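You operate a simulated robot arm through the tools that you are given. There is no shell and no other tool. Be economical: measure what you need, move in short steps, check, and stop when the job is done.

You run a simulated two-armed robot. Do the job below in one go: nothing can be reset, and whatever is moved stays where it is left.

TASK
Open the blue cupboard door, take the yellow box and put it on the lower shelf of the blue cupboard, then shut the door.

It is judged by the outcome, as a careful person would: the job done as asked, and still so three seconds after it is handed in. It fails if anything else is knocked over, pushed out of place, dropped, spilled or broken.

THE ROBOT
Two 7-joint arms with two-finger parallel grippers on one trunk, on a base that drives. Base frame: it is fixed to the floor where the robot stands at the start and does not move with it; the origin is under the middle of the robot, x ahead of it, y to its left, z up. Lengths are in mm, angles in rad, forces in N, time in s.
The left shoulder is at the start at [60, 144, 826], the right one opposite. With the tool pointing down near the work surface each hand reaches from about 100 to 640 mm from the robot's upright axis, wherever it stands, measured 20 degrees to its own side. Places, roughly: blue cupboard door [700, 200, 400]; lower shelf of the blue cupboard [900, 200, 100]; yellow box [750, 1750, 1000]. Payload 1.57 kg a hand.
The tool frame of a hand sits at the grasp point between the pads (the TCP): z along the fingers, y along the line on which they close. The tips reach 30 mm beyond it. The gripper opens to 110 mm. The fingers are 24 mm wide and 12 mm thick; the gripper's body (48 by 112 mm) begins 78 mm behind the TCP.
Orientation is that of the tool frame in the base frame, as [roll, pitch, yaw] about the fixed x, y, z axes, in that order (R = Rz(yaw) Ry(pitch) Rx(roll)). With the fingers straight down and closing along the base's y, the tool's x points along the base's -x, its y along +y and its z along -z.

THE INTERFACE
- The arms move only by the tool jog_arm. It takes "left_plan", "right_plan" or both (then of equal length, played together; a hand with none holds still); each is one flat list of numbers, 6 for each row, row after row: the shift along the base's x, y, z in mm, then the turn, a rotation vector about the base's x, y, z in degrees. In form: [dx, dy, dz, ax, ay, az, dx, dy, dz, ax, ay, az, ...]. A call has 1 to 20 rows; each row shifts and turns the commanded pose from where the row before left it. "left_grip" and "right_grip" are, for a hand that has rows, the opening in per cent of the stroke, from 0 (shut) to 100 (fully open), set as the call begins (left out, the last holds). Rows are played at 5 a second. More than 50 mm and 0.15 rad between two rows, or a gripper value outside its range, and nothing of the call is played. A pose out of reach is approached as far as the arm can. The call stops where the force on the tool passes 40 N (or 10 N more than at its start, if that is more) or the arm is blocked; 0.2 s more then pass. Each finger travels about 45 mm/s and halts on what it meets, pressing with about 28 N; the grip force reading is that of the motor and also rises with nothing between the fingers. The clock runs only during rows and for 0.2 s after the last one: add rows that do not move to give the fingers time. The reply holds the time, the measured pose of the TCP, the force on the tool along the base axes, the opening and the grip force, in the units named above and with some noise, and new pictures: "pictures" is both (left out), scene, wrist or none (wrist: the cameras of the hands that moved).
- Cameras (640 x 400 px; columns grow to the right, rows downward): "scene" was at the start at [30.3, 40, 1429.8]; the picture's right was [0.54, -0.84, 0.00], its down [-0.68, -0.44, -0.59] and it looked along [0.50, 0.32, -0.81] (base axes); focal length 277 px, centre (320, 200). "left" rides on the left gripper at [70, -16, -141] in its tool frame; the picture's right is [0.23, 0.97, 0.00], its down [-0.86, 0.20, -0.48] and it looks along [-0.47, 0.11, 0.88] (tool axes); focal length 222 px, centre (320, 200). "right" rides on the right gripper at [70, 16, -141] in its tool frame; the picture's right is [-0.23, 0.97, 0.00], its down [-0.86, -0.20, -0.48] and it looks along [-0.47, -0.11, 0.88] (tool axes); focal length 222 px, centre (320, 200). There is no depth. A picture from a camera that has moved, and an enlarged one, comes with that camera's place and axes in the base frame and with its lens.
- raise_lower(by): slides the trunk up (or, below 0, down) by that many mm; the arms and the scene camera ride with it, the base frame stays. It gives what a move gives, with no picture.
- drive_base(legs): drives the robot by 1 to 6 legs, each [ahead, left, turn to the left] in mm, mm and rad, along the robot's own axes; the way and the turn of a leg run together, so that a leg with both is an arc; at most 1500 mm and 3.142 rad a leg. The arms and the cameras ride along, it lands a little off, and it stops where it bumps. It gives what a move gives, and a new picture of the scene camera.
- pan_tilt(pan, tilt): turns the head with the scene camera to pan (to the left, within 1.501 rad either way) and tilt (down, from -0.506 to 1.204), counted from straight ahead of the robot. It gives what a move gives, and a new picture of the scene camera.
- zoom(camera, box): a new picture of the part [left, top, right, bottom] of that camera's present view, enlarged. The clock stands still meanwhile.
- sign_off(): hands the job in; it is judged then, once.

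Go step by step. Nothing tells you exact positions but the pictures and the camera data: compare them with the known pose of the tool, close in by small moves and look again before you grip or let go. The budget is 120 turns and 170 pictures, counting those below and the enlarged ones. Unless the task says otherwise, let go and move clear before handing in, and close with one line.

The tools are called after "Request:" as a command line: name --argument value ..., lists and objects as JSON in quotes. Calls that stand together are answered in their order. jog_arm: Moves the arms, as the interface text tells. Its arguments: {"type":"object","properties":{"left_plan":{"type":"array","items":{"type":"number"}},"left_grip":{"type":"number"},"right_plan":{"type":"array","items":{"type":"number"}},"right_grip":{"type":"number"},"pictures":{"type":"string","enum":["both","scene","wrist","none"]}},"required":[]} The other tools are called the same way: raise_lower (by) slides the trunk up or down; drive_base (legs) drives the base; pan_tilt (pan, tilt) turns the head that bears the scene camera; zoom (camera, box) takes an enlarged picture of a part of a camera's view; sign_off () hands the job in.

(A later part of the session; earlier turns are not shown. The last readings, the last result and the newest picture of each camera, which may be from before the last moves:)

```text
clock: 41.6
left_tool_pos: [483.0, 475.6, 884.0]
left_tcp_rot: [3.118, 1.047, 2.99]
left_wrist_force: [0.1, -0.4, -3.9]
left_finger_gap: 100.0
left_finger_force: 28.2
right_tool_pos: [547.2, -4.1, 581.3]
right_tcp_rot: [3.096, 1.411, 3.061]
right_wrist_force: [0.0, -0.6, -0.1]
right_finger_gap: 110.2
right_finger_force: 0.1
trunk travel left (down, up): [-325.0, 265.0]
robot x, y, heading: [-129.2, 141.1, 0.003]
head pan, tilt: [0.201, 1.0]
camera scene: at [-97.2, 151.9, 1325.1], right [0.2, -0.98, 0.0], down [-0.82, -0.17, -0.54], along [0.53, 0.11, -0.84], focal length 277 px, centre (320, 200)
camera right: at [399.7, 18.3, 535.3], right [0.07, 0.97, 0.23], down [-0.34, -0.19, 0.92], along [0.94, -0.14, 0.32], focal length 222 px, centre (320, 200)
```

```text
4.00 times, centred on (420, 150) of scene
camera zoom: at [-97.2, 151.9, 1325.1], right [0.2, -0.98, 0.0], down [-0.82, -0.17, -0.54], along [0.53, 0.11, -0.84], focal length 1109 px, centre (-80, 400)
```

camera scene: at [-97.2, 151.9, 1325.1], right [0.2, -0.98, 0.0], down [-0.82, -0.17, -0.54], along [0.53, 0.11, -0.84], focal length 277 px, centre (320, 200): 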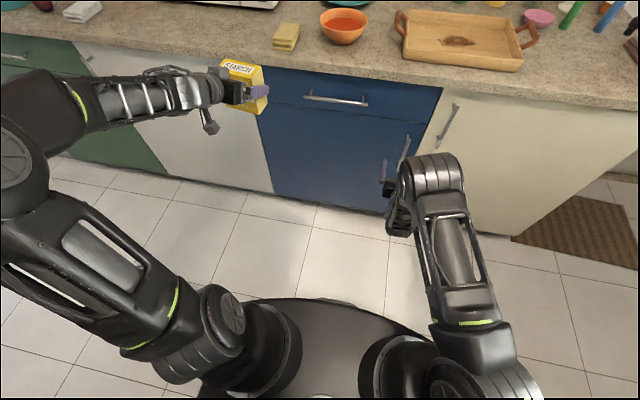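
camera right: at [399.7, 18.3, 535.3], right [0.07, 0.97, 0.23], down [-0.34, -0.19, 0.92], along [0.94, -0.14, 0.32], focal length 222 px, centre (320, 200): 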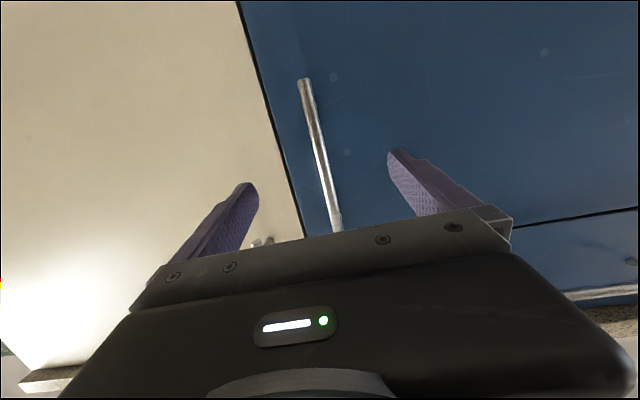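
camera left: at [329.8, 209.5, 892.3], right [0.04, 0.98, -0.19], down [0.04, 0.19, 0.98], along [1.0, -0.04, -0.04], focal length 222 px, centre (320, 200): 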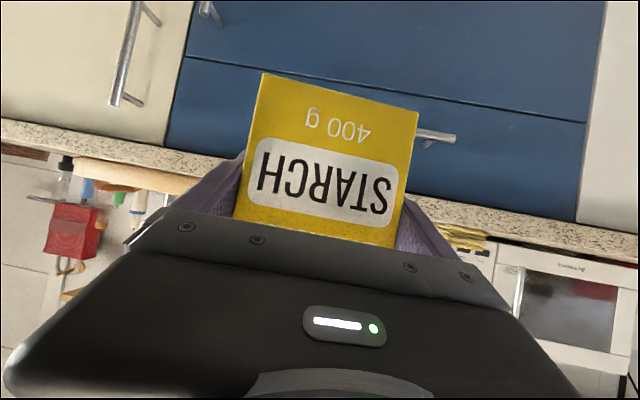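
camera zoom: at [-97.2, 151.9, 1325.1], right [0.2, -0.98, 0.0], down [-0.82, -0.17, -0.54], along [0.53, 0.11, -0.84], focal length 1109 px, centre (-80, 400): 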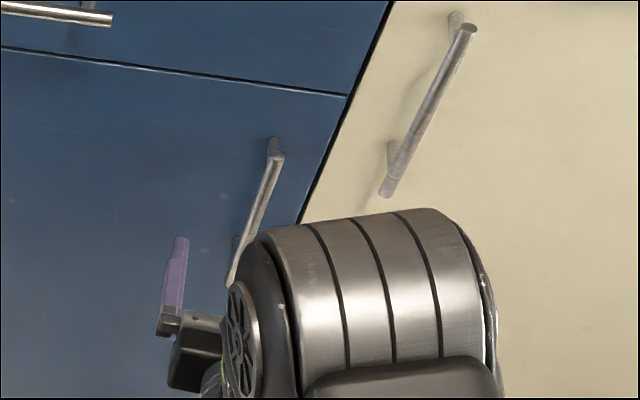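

The bar is centred between the fingers. I advance until it lies at the pads, and close.

Request:
jog_arm --right_plan '[19, 0, 0, 0, 0, 0, 19, 0, 0, 0, 0, 0, 18, -1, 0, 0, 0, 0, 0, 0, 0, 0, 0, 0]' --pictures "wrist"

Request:
jog_arm --right_plan '[0, 0, 0, 0, 0, 0, 0, 0, 0, 0, 0, 0, 0, 0, 0, 0, 0, 0, 0, 0, 0, 0, 0, 0, 0, 0, 0, 0, 0, 0, 0, 0, 0, 0, 0, 0, 0, 0, 0, 0, 0, 0]' --right_grip 0 --pictures "wrist"

```text
clock: 42.6
left_tool_pos: [483.0, 477.0, 883.3]
left_tcp_rot: [3.121, 1.046, 2.99]
left_wrist_force: [-0.5, 0.2, -4.1]
left_finger_gap: 99.9
left_finger_force: 27.8
right_tool_pos: [604.7, -4.9, 582.3]
right_tcp_rot: [3.096, 1.411, 3.063]
right_wrist_force: [-0.1, -0.6, -0.1]
right_finger_gap: 110.2
right_finger_force: 0.0
trunk travel left (down, up): [-325.0, 265.0]
robot x, y, heading: [-131.8, 135.6, 0.007]
head pan, tilt: [0.201, 1.0]
camera right: at [456.0, 16.8, 535.1], right [0.07, 0.97, 0.23], down [-0.34, -0.19, 0.92], along [0.94, -0.14, 0.32], focal length 222 px, centre (320, 200)
```

right: 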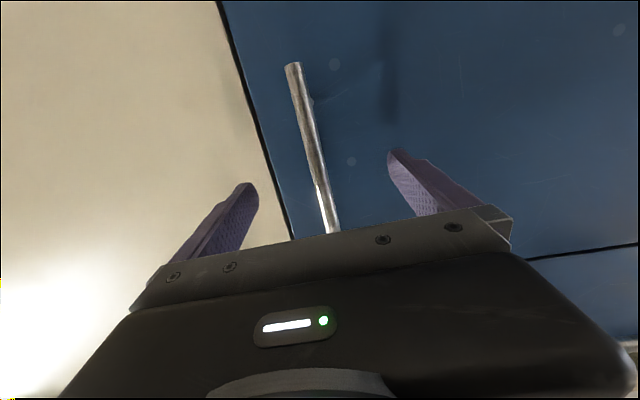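

```text
clock: 44.2
left_tool_pos: [483.4, 476.9, 883.9]
left_tcp_rot: [3.121, 1.044, 2.992]
left_wrist_force: [-0.1, -0.1, -3.1]
left_finger_gap: 99.8
left_finger_force: 28.0
right_tool_pos: [604.7, -2.9, 581.7]
right_tcp_rot: [3.105, 1.411, 3.072]
right_wrist_force: [0.5, 9.8, -1.6]
right_finger_gap: 11.9
right_finger_force: 25.9
trunk travel left (down, up): [-325.0, 265.0]
robot x, y, heading: [-135.8, 139.7, 0.005]
head pan, tilt: [0.201, 1.0]
camera right: at [455.9, 18.5, 535.3], right [0.07, 0.97, 0.23], down [-0.34, -0.19, 0.92], along [0.94, -0.14, 0.32], focal length 222 px, centre (320, 200)
```

right: 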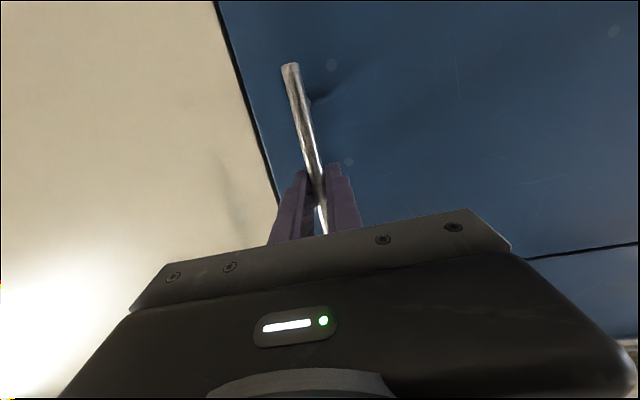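

The bar is held at 12 mm. I pull along the door's arc, about hinge (640, 537), in 3° steps.

Request:
jog_arm --right_plan '[-28.2, 2.6, 0, 0, 0, -3, -28, 4, 0, 0, 0, -3, -27.8, 5.5, 0, 0, 0, -3, -27.5, 7, 0, 0, 0, -3]'

```text
clock: 45.2
left_tool_pos: [484.1, 478.3, 882.5]
left_tcp_rot: [3.122, 1.046, 2.992]
left_wrist_force: [0.5, -0.2, -3.9]
left_finger_gap: 100.0
left_finger_force: 28.1
right_tool_pos: [492.0, 18.8, 581.8]
right_tcp_rot: [3.101, 1.409, 2.865]
right_wrist_force: [7.1, 23.1, 1.1]
right_finger_gap: 11.9
right_finger_force: 28.9
trunk travel left (down, up): [-325.0, 265.0]
robot x, y, heading: [-134.4, 138.1, 0.001]
head pan, tilt: [0.201, 1.0]
camera scene: at [-96.6, 153.8, 1325.1], right [0.2, -0.98, 0.0], down [-0.82, -0.17, -0.54], along [0.53, 0.11, -0.84], focal length 277 px, centre (320, 200)
camera right: at [351.1, 70.1, 535.4], right [0.26, 0.94, 0.23], down [-0.38, -0.12, 0.92], along [0.89, -0.33, 0.32], focal length 222 px, centre (320, 200)
```

scene: 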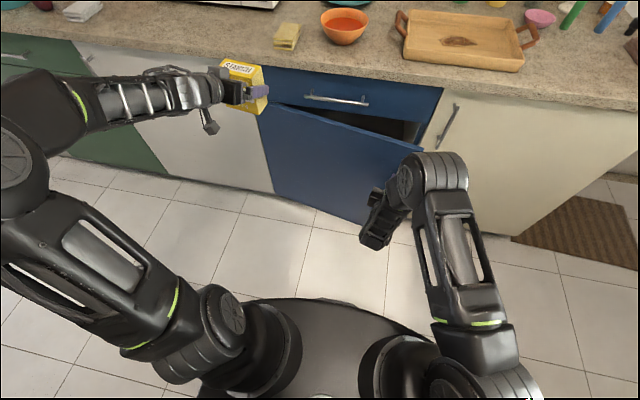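
right: 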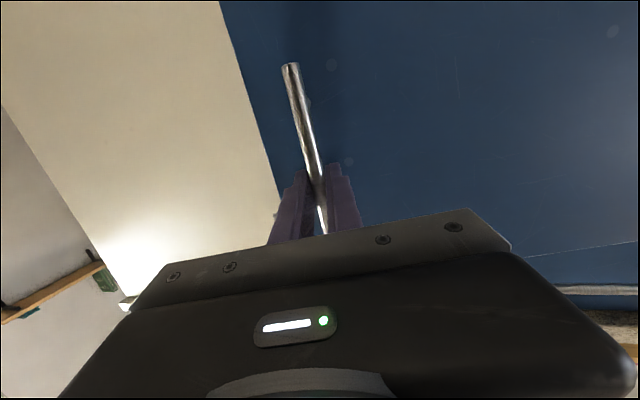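

The door swings open; the side force tells me the arc bends a bit more to the left than I modelled. I pull another 12°.

Request:
jog_arm --right_plan '[-27, 10, 0, 0, 0, -3.2, -26.5, 11, 0, 0, 0, -3.2, -26, 12.5, 0, 0, 0, -3.2, -25.5, 14, 0, 0, 0, -3.2]'

```text
clock: 46.2
left_tool_pos: [483.2, 477.2, 883.2]
left_tcp_rot: [3.123, 1.045, 2.992]
left_wrist_force: [0.0, -0.2, -4.1]
left_finger_gap: 99.9
left_finger_force: 28.5
right_tool_pos: [387.9, 63.3, 582.5]
right_tcp_rot: [3.107, 1.412, 2.64]
right_wrist_force: [7.1, 13.6, -2.1]
right_finger_gap: 11.8
right_finger_force: 28.8
trunk travel left (down, up): [-325.0, 265.0]
robot x, y, heading: [-132.4, 140.2, 0.004]
head pan, tilt: [0.201, 1.0]
camera scene: at [-96.5, 152.8, 1325.1], right [0.2, -0.98, 0.0], down [-0.82, -0.17, -0.54], along [0.53, 0.11, -0.84], focal length 277 px, centre (320, 200)
camera right: at [262.1, 144.9, 535.4], right [0.47, 0.85, 0.23], down [-0.39, -0.03, 0.92], along [0.79, -0.52, 0.32], focal length 222 px, centre (320, 200)
```

scene: 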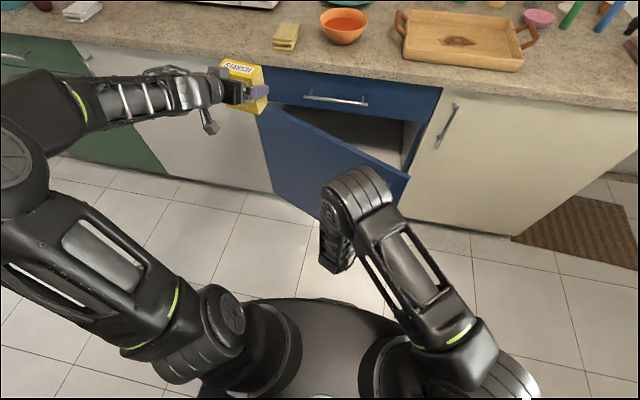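
right: 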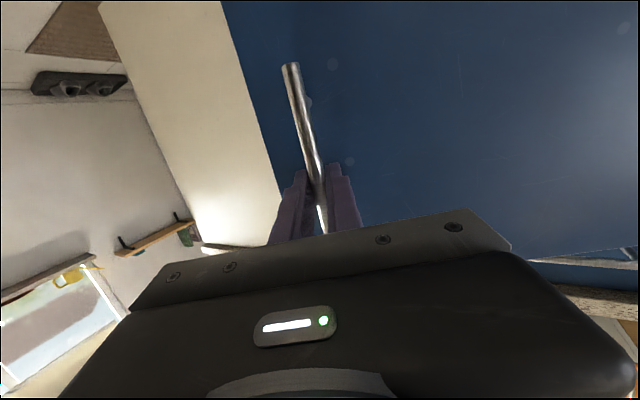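

The door is about 24.5° open and three handle positions fix the hinge at (649, 530) with radius 534. The arm is getting folded, so I now carry the door open by driving the whole robot in an arc about the hinge, trying a small leg first.

Request:
drive_base --legs '[[-34, 68.2, -0.0873], [-34, 68.2, -0.0873]]'

```text
clock: 47.9
left_tool_pos: [475.6, 505.7, 883.7]
left_tcp_rot: [3.121, 1.046, 2.818]
left_wrist_force: [0.7, 0.2, -4.3]
left_finger_gap: 99.7
left_finger_force: 28.1
right_tool_pos: [308.8, 114.3, 581.6]
right_tcp_rot: [3.107, 1.412, 2.461]
right_wrist_force: [7.2, 9.3, -2.3]
right_finger_gap: 11.9
right_finger_force: 28.5
trunk travel left (down, up): [-325.0, 265.0]
robot x, y, heading: [-191.1, 280.1, -0.174]
head pan, tilt: [0.201, 1.0]
camera scene: at [-151.3, 287.4, 1325.1], right [0.03, -1.0, 0.0], down [-0.84, -0.02, -0.54], along [0.54, 0.01, -0.84], focal length 277 px, centre (320, 200)
```

scene: 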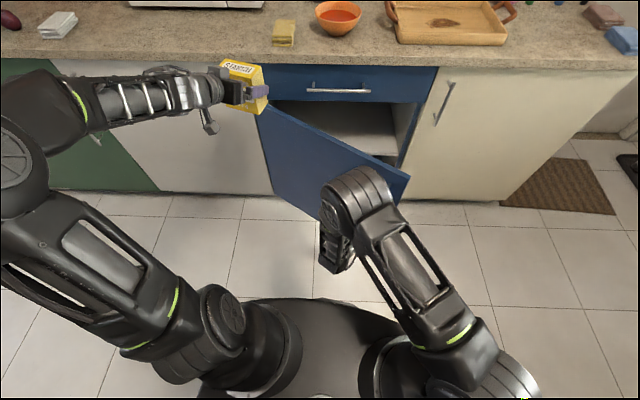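

It works neatly with low force. I carry on for 30° more.

Request:
drive_base --legs '[[-34, 68.2, -0.0873], [-34, 68.2, -0.0873], [-34, 68.2, -0.0873], [-34, 68.2, -0.0873], [-34, 68.2, -0.0873], [-34, 68.2, -0.0873]]'

```text
clock: 52.2
left_tool_pos: [484.5, 592.0, 885.3]
left_tcp_rot: [3.117, 1.048, 2.29]
left_wrist_force: [-0.2, -0.4, -4.6]
left_finger_gap: 100.0
left_finger_force: 28.0
right_tool_pos: [142.5, 336.1, 581.5]
right_tcp_rot: [3.116, 1.41, 1.937]
right_wrist_force: [-34.2, -14.7, 0.0]
right_finger_gap: 11.5
right_finger_force: 29.6
trunk travel left (down, up): [-325.0, 265.0]
robot x, y, heading: [-205.4, 733.1, -0.694]
head pan, tilt: [0.201, 1.0]
camera scene: at [-168.6, 716.5, 1325.2], right [-0.48, -0.88, 0.0], down [-0.74, 0.4, -0.54], along [0.48, -0.26, -0.84], focal length 277 px, centre (320, 200)
```

scene: 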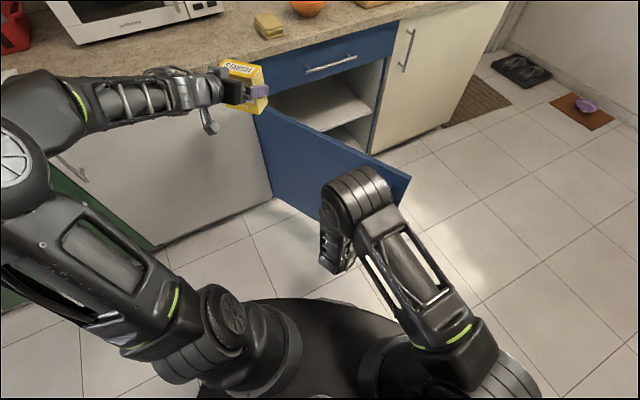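

The door is about 64° open with some radial force built up. I relieve it with a small outward move and continue.

Request:
jog_arm --right_plan '[-4, -2, 0, 0, 0, 0, -4, -2, 0, 0, 0, 0]' --pictures "none"

```text
clock: 52.8
left_tool_pos: [489.5, 595.4, 882.1]
left_tcp_rot: [3.126, 1.046, 2.296]
left_wrist_force: [-0.2, 0.3, -4.7]
left_finger_gap: 100.2
left_finger_force: 28.2
right_tool_pos: [142.1, 335.8, 582.0]
right_tcp_rot: [3.105, 1.412, 1.938]
right_wrist_force: [31.4, 13.9, -0.1]
right_finger_gap: 11.8
right_finger_force: 29.4
trunk travel left (down, up): [-325.0, 265.0]
robot x, y, heading: [-203.3, 730.7, -0.692]
head pan, tilt: [0.201, 1.0]
```

Request:
jog_arm --right_plan '[4, 2, 0, 0, 0, 0]' --pictures "none"

Request:
drive_base --legs '[[-34, 68.4, -0.0873], [-34, 68.4, -0.0873], [-34, 68.4, -0.0873], [-34, 68.4, -0.0873]]'

```text
clock: 53.2
left_tool_pos: [489.0, 594.0, 883.2]
left_tcp_rot: [3.122, 1.044, 2.294]
left_wrist_force: [0.6, -0.5, -3.8]
left_finger_gap: 99.9
left_finger_force: 28.2
right_tool_pos: [142.4, 335.2, 581.7]
right_tcp_rot: [3.126, 1.409, 1.956]
right_wrist_force: [25.4, 9.8, 4.0]
right_finger_gap: 11.6
right_finger_force: 29.1
trunk travel left (down, up): [-325.0, 265.0]
robot x, y, heading: [-204.5, 733.1, -0.692]
head pan, tilt: [0.201, 1.0]
```

```text
clock: 56.1
left_tool_pos: [517.8, 644.7, 883.8]
left_tcp_rot: [3.118, 1.046, 1.942]
left_wrist_force: [0.7, 0.3, -4.5]
left_finger_gap: 99.9
left_finger_force: 28.6
right_tool_pos: [100.8, 519.1, 581.3]
right_tcp_rot: [3.14, 1.41, 1.611]
right_wrist_force: [-15.0, -0.6, 5.4]
right_finger_gap: 11.2
right_finger_force: 28.3
trunk travel left (down, up): [-325.0, 265.0]
robot x, y, heading: [-80.9, 1011.0, -1.042]
head pan, tilt: [0.201, 1.0]
camera scene: at [-54.4, 984.1, 1325.2], right [-0.75, -0.66, 0.0], down [-0.56, 0.63, -0.54], along [0.36, -0.4, -0.84], focal length 277 px, centre (320, 200)
```

scene: 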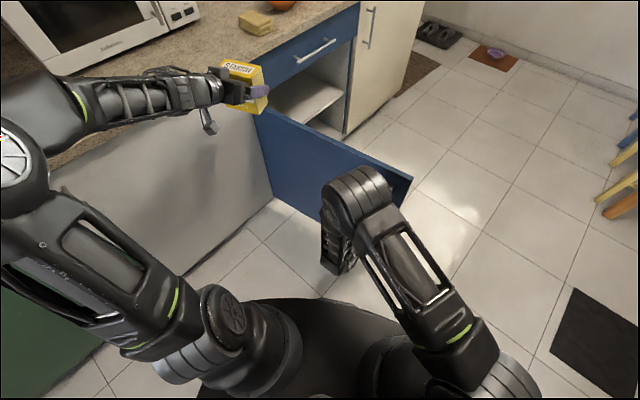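

The door stands about 85° open, and the cupboard's shelves are visible. I let go of the handle and back off along the finger direction.

Request:
jog_arm --right_plan '[0, 0, 0, 0, 0, 0, 0, 0, 0, 0, 0, 0, 0, 0, 0, 0, 0, 0, 0, 0, 0, 0, 0, 0]' --right_grip 60 --pictures "none"

Request:
drive_base --legs '[[-104, 61, 0]]'

Request:
raise_lower --by 260

Request:
pan_tilt --pan -1.3 --tilt 0.6

```text
clock: 57.1
left_tool_pos: [517.8, 642.4, 882.1]
left_tcp_rot: [3.12, 1.045, 1.943]
left_wrist_force: [0.0, -0.2, -3.9]
left_finger_gap: 100.0
left_finger_force: 28.8
right_tool_pos: [101.7, 519.3, 580.7]
right_tcp_rot: [-3.137, 1.41, 1.615]
right_wrist_force: [0.0, -0.1, 0.5]
right_finger_gap: 65.8
right_finger_force: 0.1
trunk travel left (down, up): [-325.0, 265.0]
robot x, y, heading: [-82.9, 1012.4, -1.045]
head pan, tilt: [0.201, 1.0]
```

```text
clock: 58.4
left_tool_pos: [517.4, 765.7, 883.2]
left_tcp_rot: [3.121, 1.047, 1.943]
left_wrist_force: [0.7, 1.1, -3.7]
left_finger_gap: 99.7
left_finger_force: 28.0
right_tool_pos: [101.5, 640.1, 581.8]
right_tcp_rot: [-3.136, 1.409, 1.615]
right_wrist_force: [0.1, 0.7, -0.1]
right_finger_gap: 65.9
right_finger_force: 0.1
trunk travel left (down, up): [-325.0, 265.0]
robot x, y, heading: [-81.6, 1130.1, -1.047]
head pan, tilt: [0.201, 1.0]
camera scene: at [-52.9, 1104.9, 1325.2], right [-0.75, -0.66, 0.0], down [-0.56, 0.63, -0.54], along [0.36, -0.4, -0.84], focal length 277 px, centre (320, 200)
```

scene: 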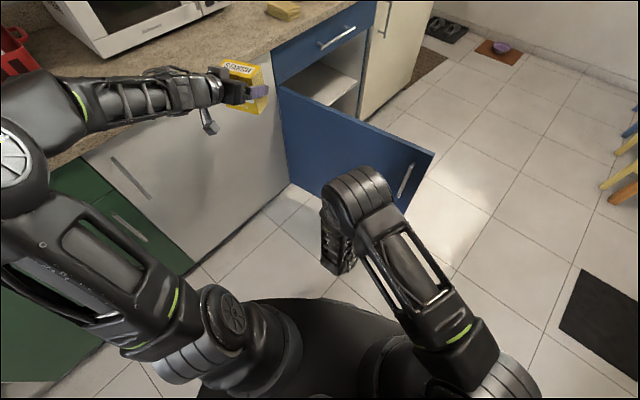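

```text
clock: 61.0
left_tool_pos: [517.6, 764.7, 1144.1]
left_tcp_rot: [3.119, 1.044, 1.943]
left_wrist_force: [0.1, -0.3, -3.4]
left_finger_gap: 99.9
left_finger_force: 27.7
right_tool_pos: [100.7, 640.7, 842.8]
right_tcp_rot: [-3.136, 1.41, 1.615]
right_wrist_force: [-0.7, -0.5, 0.1]
right_finger_gap: 65.6
right_finger_force: 0.0
trunk travel left (down, up): [-585.0, 5.0]
robot x, y, heading: [-80.2, 1134.6, -1.053]
head pan, tilt: [0.201, 1.0]
```

```text
clock: 62.6
left_tool_pos: [519.5, 763.6, 1142.4]
left_tcp_rot: [3.12, 1.046, 1.942]
left_wrist_force: [0.1, -0.2, -4.1]
left_finger_gap: 100.1
left_finger_force: 28.3
right_tool_pos: [101.3, 639.9, 841.5]
right_tcp_rot: [-3.137, 1.411, 1.615]
right_wrist_force: [0.3, -0.8, -0.3]
right_finger_gap: 65.6
right_finger_force: 0.0
trunk travel left (down, up): [-585.0, 5.0]
robot x, y, heading: [-81.7, 1130.4, -1.048]
head pan, tilt: [-1.3, 0.6]
camera scene: at [-160.8, 1093.5, 1617.2], right [-0.71, 0.7, 0.0], down [0.4, 0.4, -0.83], along [-0.58, -0.59, -0.56], focal length 277 px, centre (320, 200)
```

scene: 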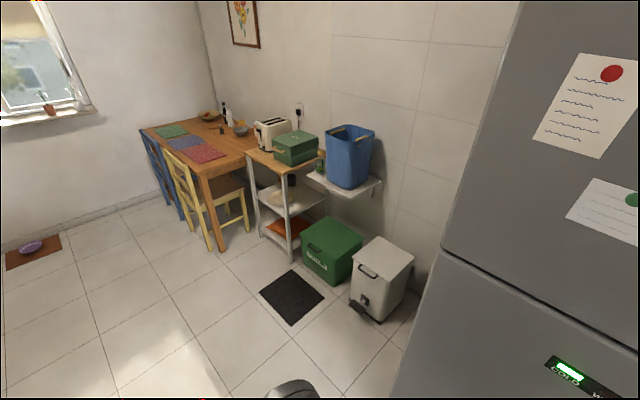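

Behind is free back to about x -850. I back off to about x -380, square up and drive right past the open door with both hands above it.

Request:
drive_base --legs '[[-150, -260, 0], [0, 0, 1.048], [0, -1030, 0]]'

Request:
pan_tilt --pan 0.2 --tilt 0.9

```text
clock: 72.2
left_tool_pos: [245.2, 454.4, 1143.0]
left_tcp_rot: [3.12, 1.045, 3.002]
left_wrist_force: [0.7, 0.6, -3.6]
left_finger_gap: 100.2
left_finger_force: 27.5
right_tool_pos: [151.4, 30.5, 840.4]
right_tcp_rot: [-3.137, 1.41, 2.672]
right_wrist_force: [0.3, -0.4, 0.4]
right_finger_gap: 66.3
right_finger_force: 0.0
trunk travel left (down, up): [-585.0, 5.0]
robot x, y, heading: [-370.6, 107.8, 0.009]
head pan, tilt: [-1.3, 0.6]
camera scene: at [-373.6, 23.8, 1617.2], right [-0.96, -0.28, 0.0], down [-0.16, 0.54, -0.82], along [0.23, -0.79, -0.57], focal length 277 px, centre (320, 200)
```

scene: 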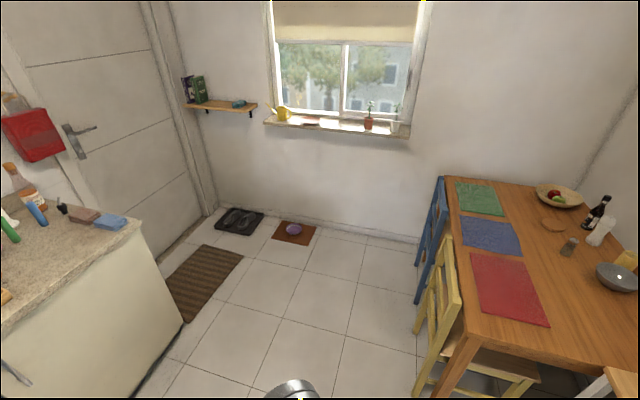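

```text
clock: 73.8
left_tool_pos: [246.6, 453.9, 1143.2]
left_tcp_rot: [3.12, 1.046, 3.002]
left_wrist_force: [0.5, -0.3, -3.7]
left_finger_gap: 100.1
left_finger_force: 28.1
right_tool_pos: [150.7, 29.9, 840.3]
right_tcp_rot: [-3.136, 1.41, 2.674]
right_wrist_force: [-0.3, 1.2, -0.1]
right_finger_gap: 65.9
right_finger_force: 0.1
trunk travel left (down, up): [-585.0, 5.0]
robot x, y, heading: [-365.5, 110.6, 0.012]
head pan, tilt: [0.201, 0.901]
camera scene: at [-324.7, 125.1, 1592.4], right [0.21, -0.98, 0.0], down [-0.77, -0.17, -0.62], along [0.61, 0.13, -0.78], focal length 277 px, centre (320, 200)
```

scene: 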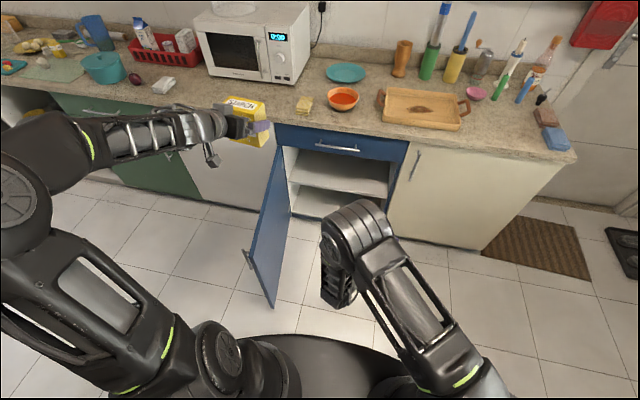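

The cupboard stands open with a middle shelf and a floor shelf below. I enlarge it to measure the shelves.

Request:
zoom --camera "scene" --box '[240, 120, 432, 240]'

```text
3.33 times, centred on (336, 180) of scene
camera zoom: at [-324.7, 125.1, 1592.4], right [0.21, -0.98, 0.0], down [-0.77, -0.17, -0.62], along [0.61, 0.13, -0.78], focal length 924 px, centre (267, 267)
```

zoom: 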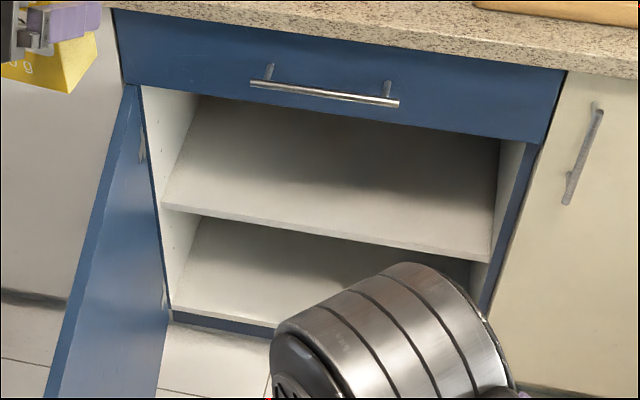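

The lower shelf is near z 165, with the middle shelf at about z 460, and it looks empty. To bring the left arm in without its elbow touching the open door, I'll stand to the right and turn slightly left; first I tuck the right hand back with its fingers down.

Request:
jog_arm --right_plan '[-5, -25, 0, 0, 0, 6.7, -5, -25, 0, 0, 0, 6.7, -5, -25, 0, 0, 0, 6.7, -5, -25, 0, 0, 0, 6.7, -12, -15, 0, 0, 8, 0, -12, -15, 0, 0, 8, 0, -12, -15, 0, 0, 8, 0, -12, -15, 0, 0, 8, 0, -12, -15, 0, 0, 8, 0, -12, -15, 0, 0, 8, 0, -12, -15, 0, 0, 8, 0, -12, -15, 0, 0, 8, 0, -12, -15, 0, 0, 8, 0, -12, -15, 0, 0, 8, 0]'

```text
clock: 76.8
left_tool_pos: [246.3, 453.9, 1142.8]
left_tcp_rot: [3.121, 1.042, 3.001]
left_wrist_force: [0.1, -0.3, -3.9]
left_finger_gap: 99.6
left_finger_force: 28.4
right_tool_pos: [16.6, -222.3, 837.6]
right_tcp_rot: [-3.137, 0.012, -3.141]
right_wrist_force: [0.2, -0.4, 0.0]
right_finger_gap: 66.1
right_finger_force: 0.1
right hand out of reach, approached as far as the arm can: row 8
trunk travel left (down, up): [-585.0, 5.0]
robot x, y, heading: [-366.9, 107.8, 0.013]
head pan, tilt: [0.201, 0.901]
camera scene: at [-324.1, 125.1, 1592.4], right [0.21, -0.98, 0.0], down [-0.77, -0.17, -0.62], along [0.61, 0.13, -0.78], focal length 277 px, centre (320, 200)
camera right: at [-53.7, -204.7, 978.1], right [0.23, 0.97, 0.0], down [0.85, -0.2, 0.49], along [0.48, -0.11, -0.87], focal length 222 px, centre (320, 200)
```

scene: 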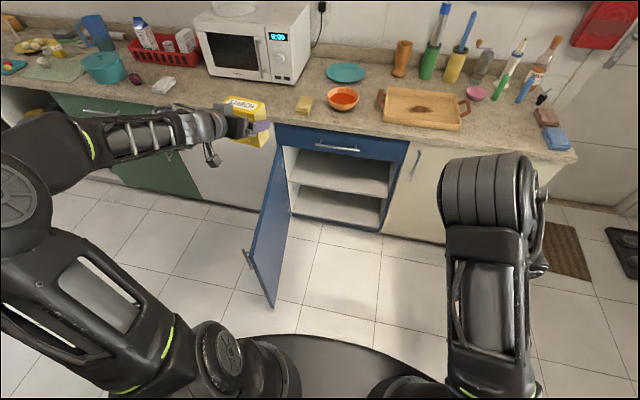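
right: 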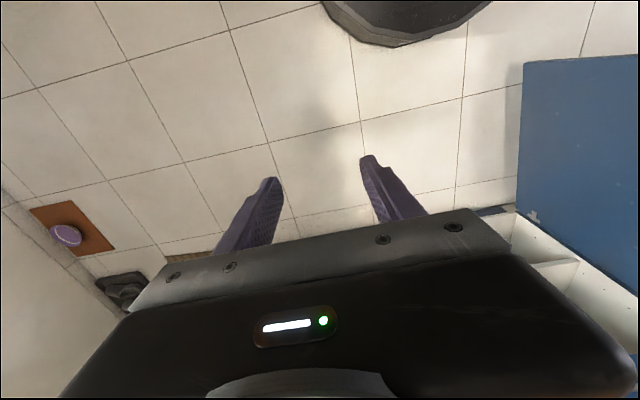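

Request:
zoom --camera "scene" --box '[240, 120, 432, 240]'

```text
3.33 times, centred on (336, 180) of scene
camera zoom: at [-324.1, 125.1, 1592.4], right [0.21, -0.98, 0.0], down [-0.77, -0.17, -0.62], along [0.61, 0.13, -0.78], focal length 924 px, centre (267, 267)
```

zoom: 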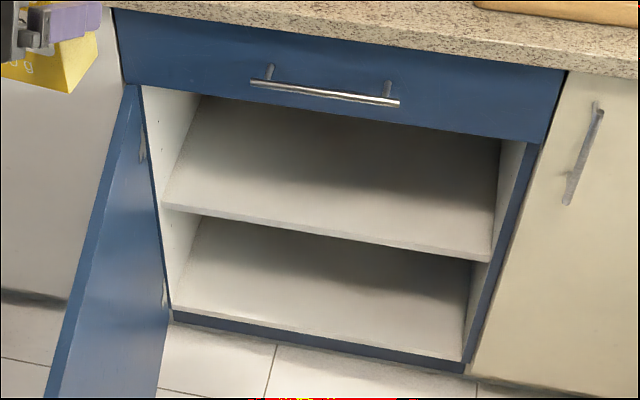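

The lower shelf is empty. I bring the box in closer to the body's midline and lower it some, and tuck the right arm further.

Request:
jog_arm --left_plan '[4, -22, -25, 0, 0, 0, 4, -22, -25, 0, 0, 0, 4, -22, -25, 0, 0, 0, 4, -22, -25, 0, 0, 0, 4, -22, -25, 0, 0, 0, 4, -22, -25, 0, 0, 0, 4, -22, -25, 0, 0, 0, 4, -22, -25, 0, 0, 0]' --right_plan '[-16, -18, 0, 0, 0, 0, -16, -18, 0, 0, 0, 0, -16, -18, 0, 0, 0, 0, -16, -18, 0, 0, 0, 0, -16, -18, 0, 0, 0, 0, -16, -18, 0, 0, 0, 0, -16, -18, 0, 0, 0, 0, -16, -18, 0, 0, 0, 0]' --pictures "scene"

```text
clock: 78.6
left_tool_pos: [280.0, 276.0, 943.8]
left_tcp_rot: [3.119, 1.045, 3.003]
left_wrist_force: [0.2, 0.5, -4.4]
left_finger_gap: 99.8
left_finger_force: 28.2
right_tool_pos: [-111.2, -365.1, 837.7]
right_tcp_rot: [-3.137, 0.013, 3.142]
right_wrist_force: [0.5, 0.1, -0.1]
right_finger_gap: 65.8
right_finger_force: 0.1
trunk travel left (down, up): [-585.0, 5.0]
robot x, y, heading: [-367.2, 106.9, 0.013]
head pan, tilt: [0.201, 0.901]
camera scene: at [-324.1, 123.8, 1592.4], right [0.21, -0.98, 0.0], down [-0.77, -0.17, -0.62], along [0.61, 0.13, -0.78], focal length 277 px, centre (320, 200)
```

scene: 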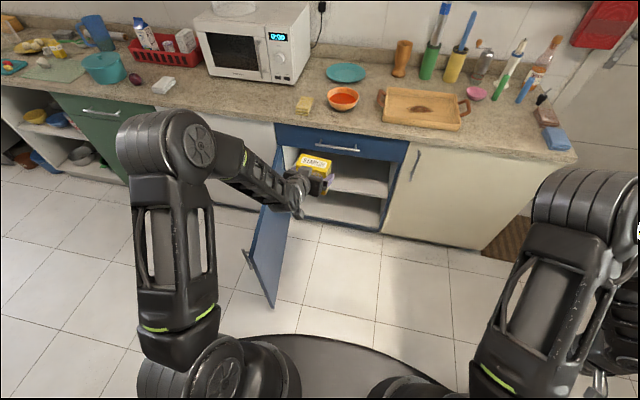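

Both elbows now sit better. I drive to a staging spot right of the door with a slight left turn, box still clear of the counter edge, then lower the trunk.

Request:
drive_base --legs '[[0, -260, 0], [235, 0, 0], [0, 0, 0.107]]'

Request:
raise_lower --by -400

Request:
pan_tilt --pan 0.25 --tilt 0.75

```text
clock: 82.4
left_tool_pos: [495.8, 90.4, 943.3]
left_tcp_rot: [3.12, 1.046, 3.111]
left_wrist_force: [0.8, -0.3, -3.8]
left_finger_gap: 100.0
left_finger_force: 27.7
right_tool_pos: [176.9, -591.2, 838.2]
right_tcp_rot: [-3.138, 0.013, -3.033]
right_wrist_force: [0.4, 0.2, 0.8]
right_finger_gap: 66.0
right_finger_force: 0.0
trunk travel left (down, up): [-585.0, 5.0]
robot x, y, heading: [-127.0, -146.1, 0.121]
head pan, tilt: [0.201, 0.901]
camera scene: at [-87.1, -126.3, 1592.4], right [0.32, -0.95, 0.0], down [-0.74, -0.25, -0.62], along [0.59, 0.2, -0.78], focal length 277 px, centre (320, 200)
```

scene: 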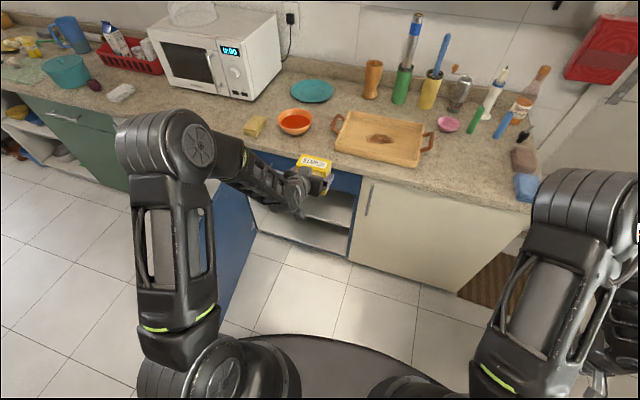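

```text
clock: 86.2
left_tool_pos: [495.8, 88.9, 542.8]
left_tcp_rot: [3.12, 1.044, 3.11]
left_wrist_force: [0.5, -0.4, -4.1]
left_finger_gap: 100.1
left_finger_force: 28.4
right_tool_pos: [176.6, -591.1, 437.9]
right_tcp_rot: [-3.138, 0.014, -3.034]
right_wrist_force: [0.0, -0.2, -0.8]
right_finger_gap: 65.9
right_finger_force: 0.0
trunk travel left (down, up): [-185.0, 405.0]
robot x, y, heading: [-127.6, -142.4, 0.125]
head pan, tilt: [0.201, 0.901]
```

```text
clock: 86.9
left_tool_pos: [495.7, 89.6, 544.4]
left_tcp_rot: [3.121, 1.045, 3.111]
left_wrist_force: [0.5, -0.2, -4.4]
left_finger_gap: 100.0
left_finger_force: 27.8
right_tool_pos: [176.9, -591.8, 438.8]
right_tcp_rot: [-3.137, 0.014, -3.035]
right_wrist_force: [-0.3, -0.1, 0.0]
right_finger_gap: 66.1
right_finger_force: 0.0
trunk travel left (down, up): [-185.0, 405.0]
robot x, y, heading: [-128.6, -146.4, 0.124]
head pan, tilt: [0.25, 0.75]
camera scene: at [-81.7, -120.8, 1204.2], right [0.36, -0.93, 0.0], down [-0.64, -0.25, -0.73], along [0.68, 0.27, -0.68], focal length 277 px, centre (320, 200)
```

scene: 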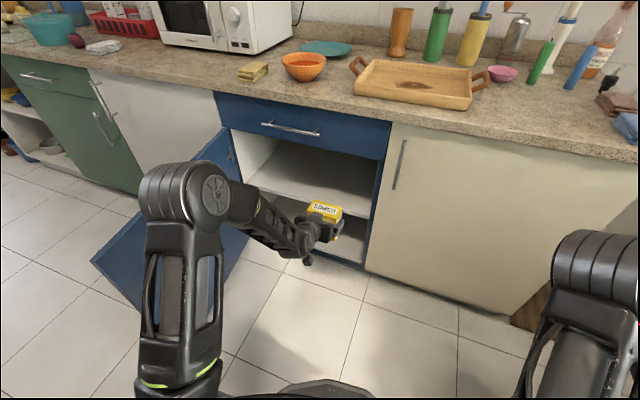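

All clear. I lower the trunk further, then bring the hand down to just above lower-shelf height, still outside.

Request:
raise_lower --by -180

Request:
jog_arm --left_plan '[0, 8, -20, 0, 0, 0, 0, 8, -20, 0, 0, 0, 0, 8, -20, 0, 0, 0, 0, 8, -20, 0, 0, 0, 0, 8, -15, 0, 0, 0]'

```text
clock: 88.9
left_tool_pos: [496.2, 89.1, 363.6]
left_tcp_rot: [3.12, 1.046, 3.109]
left_wrist_force: [-0.5, 0.6, -4.3]
left_finger_gap: 99.9
left_finger_force: 27.9
right_tool_pos: [176.6, -591.0, 258.1]
right_tcp_rot: [-3.137, 0.014, -3.034]
right_wrist_force: [-0.2, 0.1, -0.1]
right_finger_gap: 66.0
right_finger_force: 0.0
trunk travel left (down, up): [-5.0, 585.0]
robot x, y, heading: [-127.2, -148.7, 0.119]
head pan, tilt: [0.25, 0.75]
```

```text
clock: 90.1
left_tool_pos: [496.0, 129.3, 268.3]
left_tcp_rot: [3.122, 1.045, 3.109]
left_wrist_force: [0.0, -1.2, -3.5]
left_finger_gap: 100.0
left_finger_force: 28.2
right_tool_pos: [176.9, -592.1, 258.4]
right_tcp_rot: [-3.136, 0.014, -3.033]
right_wrist_force: [-0.3, 0.2, 0.2]
right_finger_gap: 66.3
right_finger_force: 0.2
trunk travel left (down, up): [-5.0, 585.0]
robot x, y, heading: [-129.8, -145.7, 0.125]
head pan, tilt: [0.25, 0.75]
camera scene: at [-81.8, -120.9, 1024.3], right [0.36, -0.93, 0.0], down [-0.64, -0.25, -0.73], along [0.68, 0.27, -0.68], focal length 277 px, centre (320, 200)
camera left: at [338.2, 114.3, 278.5], right [-0.1, 0.98, -0.19], down [0.02, 0.19, 0.98], along [0.99, 0.1, -0.04], focal length 222 px, centre (320, 200)
```

scene: 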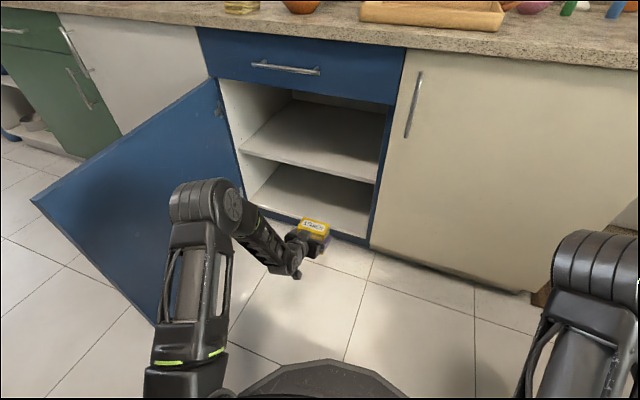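
left: 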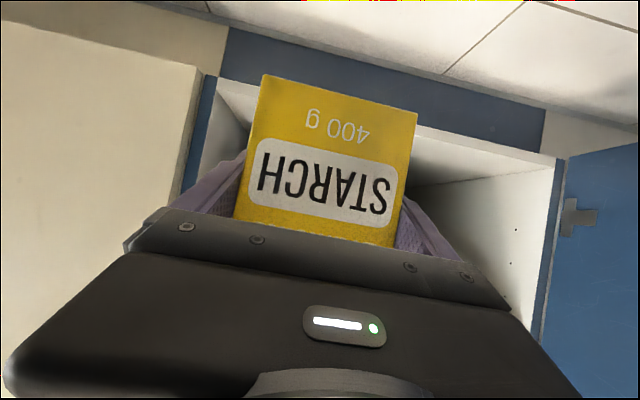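

Combining the wrist and scene views, the lower shelf's front edge is at x about 690, z about 104, matching the given place. I lower the box to just above that and drive up to the opening.

Request:
jog_arm --left_plan '[0, 0, -20, 0, 0, 0, 0, 0, -20, 0, 0, 0, 0, 0, -20, 0, 0, 0, 0, 0, -13, 0, 0, 0]' --pictures "none"

Request:
drive_base --legs '[[115, 0, 0]]'

Request:
zoom --camera "left" --box '[0, 0, 640, 400]'

```text
clock: 91.1
left_tool_pos: [495.4, 130.3, 195.1]
left_tcp_rot: [3.12, 1.045, 3.112]
left_wrist_force: [0.0, -0.1, -3.9]
left_finger_gap: 99.7
left_finger_force: 28.7
right_tool_pos: [176.8, -590.8, 258.1]
right_tcp_rot: [-3.136, 0.016, -3.034]
right_wrist_force: [-0.3, 0.0, -0.1]
right_finger_gap: 66.0
right_finger_force: 0.1
trunk travel left (down, up): [-5.0, 585.0]
robot x, y, heading: [-126.3, -147.1, 0.123]
head pan, tilt: [0.25, 0.75]
```

```text
clock: 92.3
left_tool_pos: [609.3, 143.6, 195.5]
left_tcp_rot: [3.12, 1.045, 3.11]
left_wrist_force: [-0.4, -0.4, -3.3]
left_finger_gap: 99.9
left_finger_force: 27.9
right_tool_pos: [289.8, -577.7, 258.5]
right_tcp_rot: [-3.137, 0.014, -3.033]
right_wrist_force: [-0.1, -1.2, -0.8]
right_finger_gap: 66.0
right_finger_force: 0.1
trunk travel left (down, up): [-5.0, 585.0]
robot x, y, heading: [-12.0, -130.3, 0.122]
head pan, tilt: [0.25, 0.75]
camera scene: at [31.6, -106.9, 1024.3], right [0.36, -0.93, 0.0], down [-0.64, -0.25, -0.73], along [0.68, 0.27, -0.68], focal length 277 px, centre (320, 200)
```

scene: 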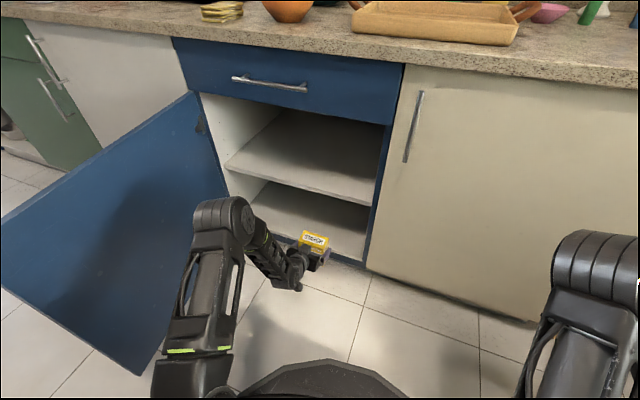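

```text
1.00 times, centred on (320, 200) of left
camera zoom: at [451.8, 128.2, 205.1], right [-0.1, 0.98, -0.19], down [0.02, 0.19, 0.98], along [0.99, 0.1, -0.04], focal length 222 px, centre (320, 200)
```

zoom: 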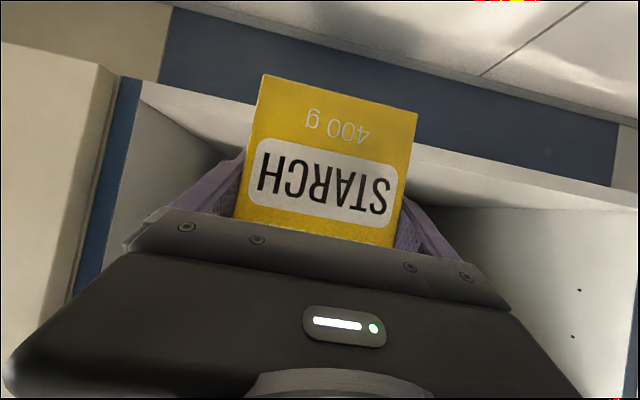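

The bottom of the box is just above the shelf's front edge. I raise a touch and slide it in, stopping partway to check.

Request:
jog_arm --left_plan '[0, 0, 14, 0, 0, 0, 30, 0, 0, 0, 0, 0, 30, 0, 0, 0, 0, 0, 30, 0, 0, 0, 0, 0, 30, 0, 0, 0, 0, 0]'

```text
clock: 93.5
left_tool_pos: [731.2, 144.1, 209.1]
left_tcp_rot: [3.122, 1.041, 3.112]
left_wrist_force: [-0.4, 0.2, -4.4]
left_finger_gap: 99.8
left_finger_force: 27.7
right_tool_pos: [291.2, -578.0, 258.2]
right_tcp_rot: [-3.136, 0.014, -3.034]
right_wrist_force: [-0.2, -0.2, 0.4]
right_finger_gap: 66.2
right_finger_force: 0.0
trunk travel left (down, up): [-5.0, 585.0]
robot x, y, heading: [-11.6, -134.7, 0.121]
head pan, tilt: [0.25, 0.75]
camera scene: at [31.6, -106.9, 1024.3], right [0.36, -0.93, 0.0], down [-0.64, -0.25, -0.73], along [0.68, 0.27, -0.68], focal length 277 px, centre (320, 200)
camera left: at [572.5, 128.3, 218.5], right [-0.1, 0.98, -0.19], down [0.02, 0.19, 0.98], along [0.99, 0.1, -0.04], focal length 222 px, centre (320, 200)
```

scene: 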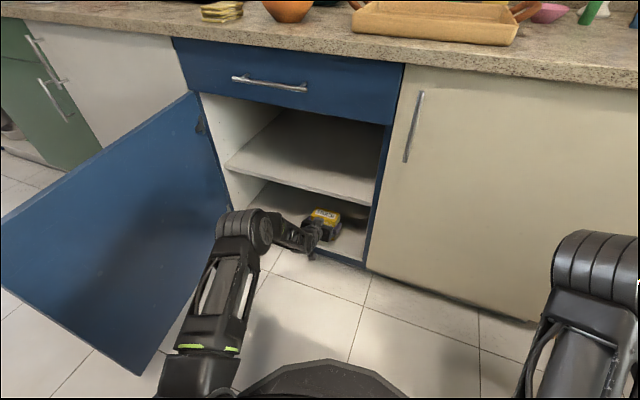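
left: 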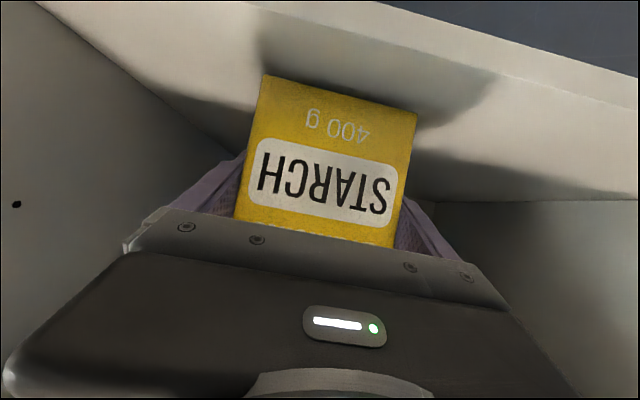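

The box is over the lower shelf, casting its shadow on it. I go in 60 more and lower gently until it touches.

Request:
jog_arm --left_plan '[30, 0, 0, 0, 0, 0, 30, 0, 0, 0, 0, 0, 0, 0, -8, 0, 0, 0, 0, 0, -8, 0, 0, 0]'

```text
clock: 94.5
left_tool_pos: [792.9, 143.2, 201.3]
left_tcp_rot: [3.122, 1.055, 3.115]
left_wrist_force: [-1.2, 0.1, 16.5]
left_finger_gap: 100.1
left_finger_force: 28.4
right_tool_pos: [289.8, -577.9, 260.3]
right_tcp_rot: [-3.136, 0.014, -3.033]
right_wrist_force: [0.9, -0.6, -0.3]
right_finger_gap: 65.9
right_finger_force: 0.0
trunk travel left (down, up): [-5.0, 585.0]
robot x, y, heading: [-14.7, -132.5, 0.119]
head pan, tilt: [0.25, 0.75]
camera scene: at [30.0, -107.3, 1024.9], right [0.36, -0.93, 0.0], down [-0.63, -0.25, -0.73], along [0.68, 0.27, -0.68], focal length 277 px, centre (320, 200)
camera left: at [634.6, 127.9, 208.0], right [-0.1, 0.98, -0.19], down [0.01, 0.19, 0.98], along [0.99, 0.1, -0.03], focal length 222 px, centre (320, 200)
```

scene: 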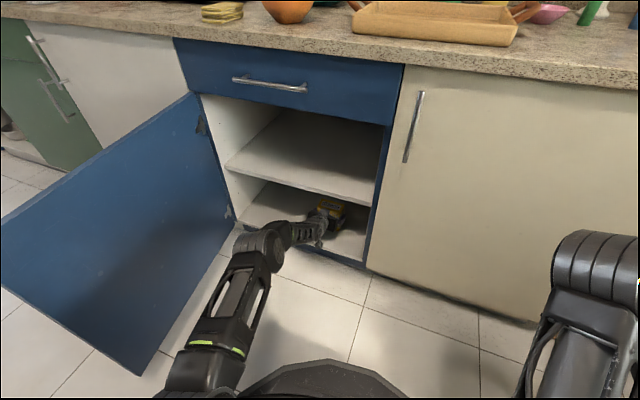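
left: 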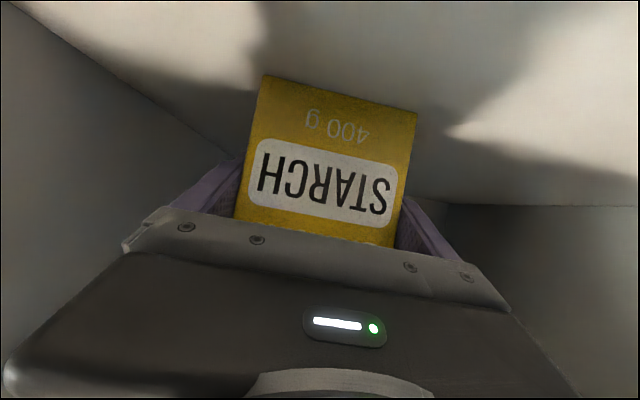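

Something touches with about 20 N while the box bottom should be near z 140. I look closely to see whether it is truly on the shelf.

Request:
zoom --camera "scene" --box '[220, 170, 396, 280]'

Request:
zoom --camera "left" --box '[200, 20, 480, 195]'

```text
3.64 times, centred on (308, 225) of scene
camera zoom: at [30.0, -107.3, 1024.9], right [0.36, -0.93, 0.0], down [-0.63, -0.25, -0.73], along [0.68, 0.27, -0.68], focal length 1008 px, centre (364, 109)
```

zoom: 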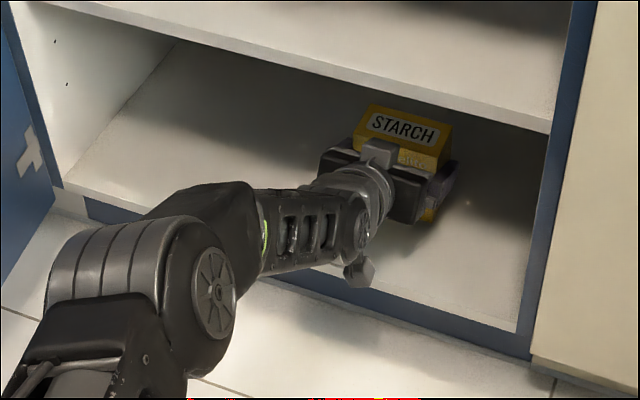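

```text
2.29 times, centred on (340, 108) of left
camera zoom: at [634.6, 127.9, 208.0], right [-0.1, 0.98, -0.19], down [0.01, 0.19, 0.98], along [0.99, 0.1, -0.03], focal length 508 px, centre (274, 411)
```

zoom: 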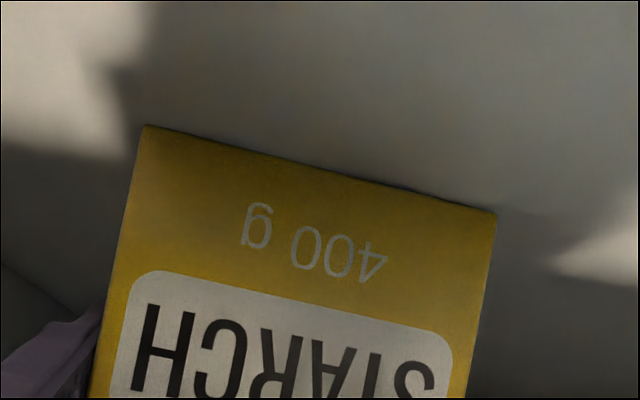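

The thin contact shadow under the box shows it rests on the shelf. I ease the pressure off and open the fingers.

Request:
jog_arm --left_plan '[0, 0, 4, 0, 0, 0, 0, 0, 0, 0, 0, 0]' --pictures "none"

```text
clock: 95.1
left_tool_pos: [790.1, 143.1, 200.4]
left_tcp_rot: [3.118, 1.049, 3.11]
left_wrist_force: [5.0, 0.8, 9.8]
left_finger_gap: 100.0
left_finger_force: 27.8
right_tool_pos: [290.0, -577.5, 259.0]
right_tcp_rot: [-3.137, 0.017, -3.035]
right_wrist_force: [-0.3, 0.4, 0.1]
right_finger_gap: 65.8
right_finger_force: 0.1
trunk travel left (down, up): [-5.0, 585.0]
robot x, y, heading: [-12.4, -134.6, 0.118]
head pan, tilt: [0.25, 0.75]
```

Request:
jog_arm --left_plan '[0, 0, 2, 0, 0, 0, 0, 0, 0, 0, 0, 0]' --pictures "none"

Request:
jog_arm --left_plan '[0, 0, 0, 0, 0, 0, 0, 0, 0, 0, 0, 0, 0, 0, 0, 0, 0, 0]' --left_grip 100 --pictures "wrist"

```text
clock: 95.7
left_tool_pos: [790.1, 143.7, 200.1]
left_tcp_rot: [3.118, 1.043, 3.11]
left_wrist_force: [3.6, -0.1, 7.6]
left_finger_gap: 99.7
left_finger_force: 28.0
right_tool_pos: [290.9, -577.0, 257.7]
right_tcp_rot: [-3.137, 0.015, -3.033]
right_wrist_force: [0.4, 0.9, -0.1]
right_finger_gap: 65.9
right_finger_force: 0.1
trunk travel left (down, up): [-5.0, 585.0]
robot x, y, heading: [-10.9, -129.6, 0.123]
head pan, tilt: [0.25, 0.75]
```

```text
clock: 96.5
left_tool_pos: [789.8, 143.2, 199.3]
left_tcp_rot: [3.121, 1.045, 3.109]
left_wrist_force: [0.5, 0.5, 0.5]
left_finger_gap: 109.8
left_finger_force: 0.0
right_tool_pos: [289.0, -577.2, 258.2]
right_tcp_rot: [-3.136, 0.014, -3.035]
right_wrist_force: [-0.7, 1.0, 0.3]
right_finger_gap: 66.2
right_finger_force: 0.0
trunk travel left (down, up): [-5.0, 585.0]
robot x, y, heading: [-15.5, -132.3, 0.121]
head pan, tilt: [0.25, 0.75]
camera left: at [631.9, 128.1, 209.1], right [-0.1, 0.98, -0.19], down [0.02, 0.19, 0.98], along [0.99, 0.1, -0.04], focal length 222 px, centre (320, 200)
```

left: 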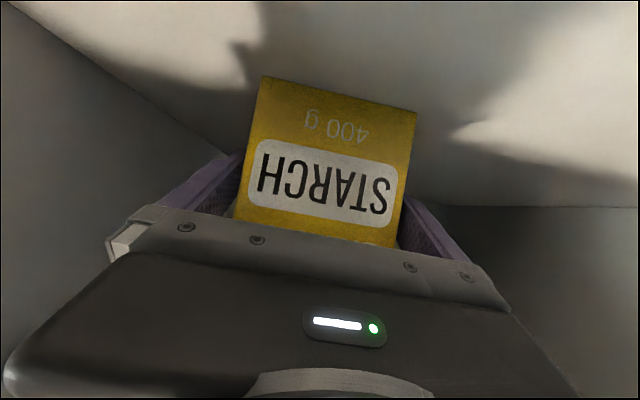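

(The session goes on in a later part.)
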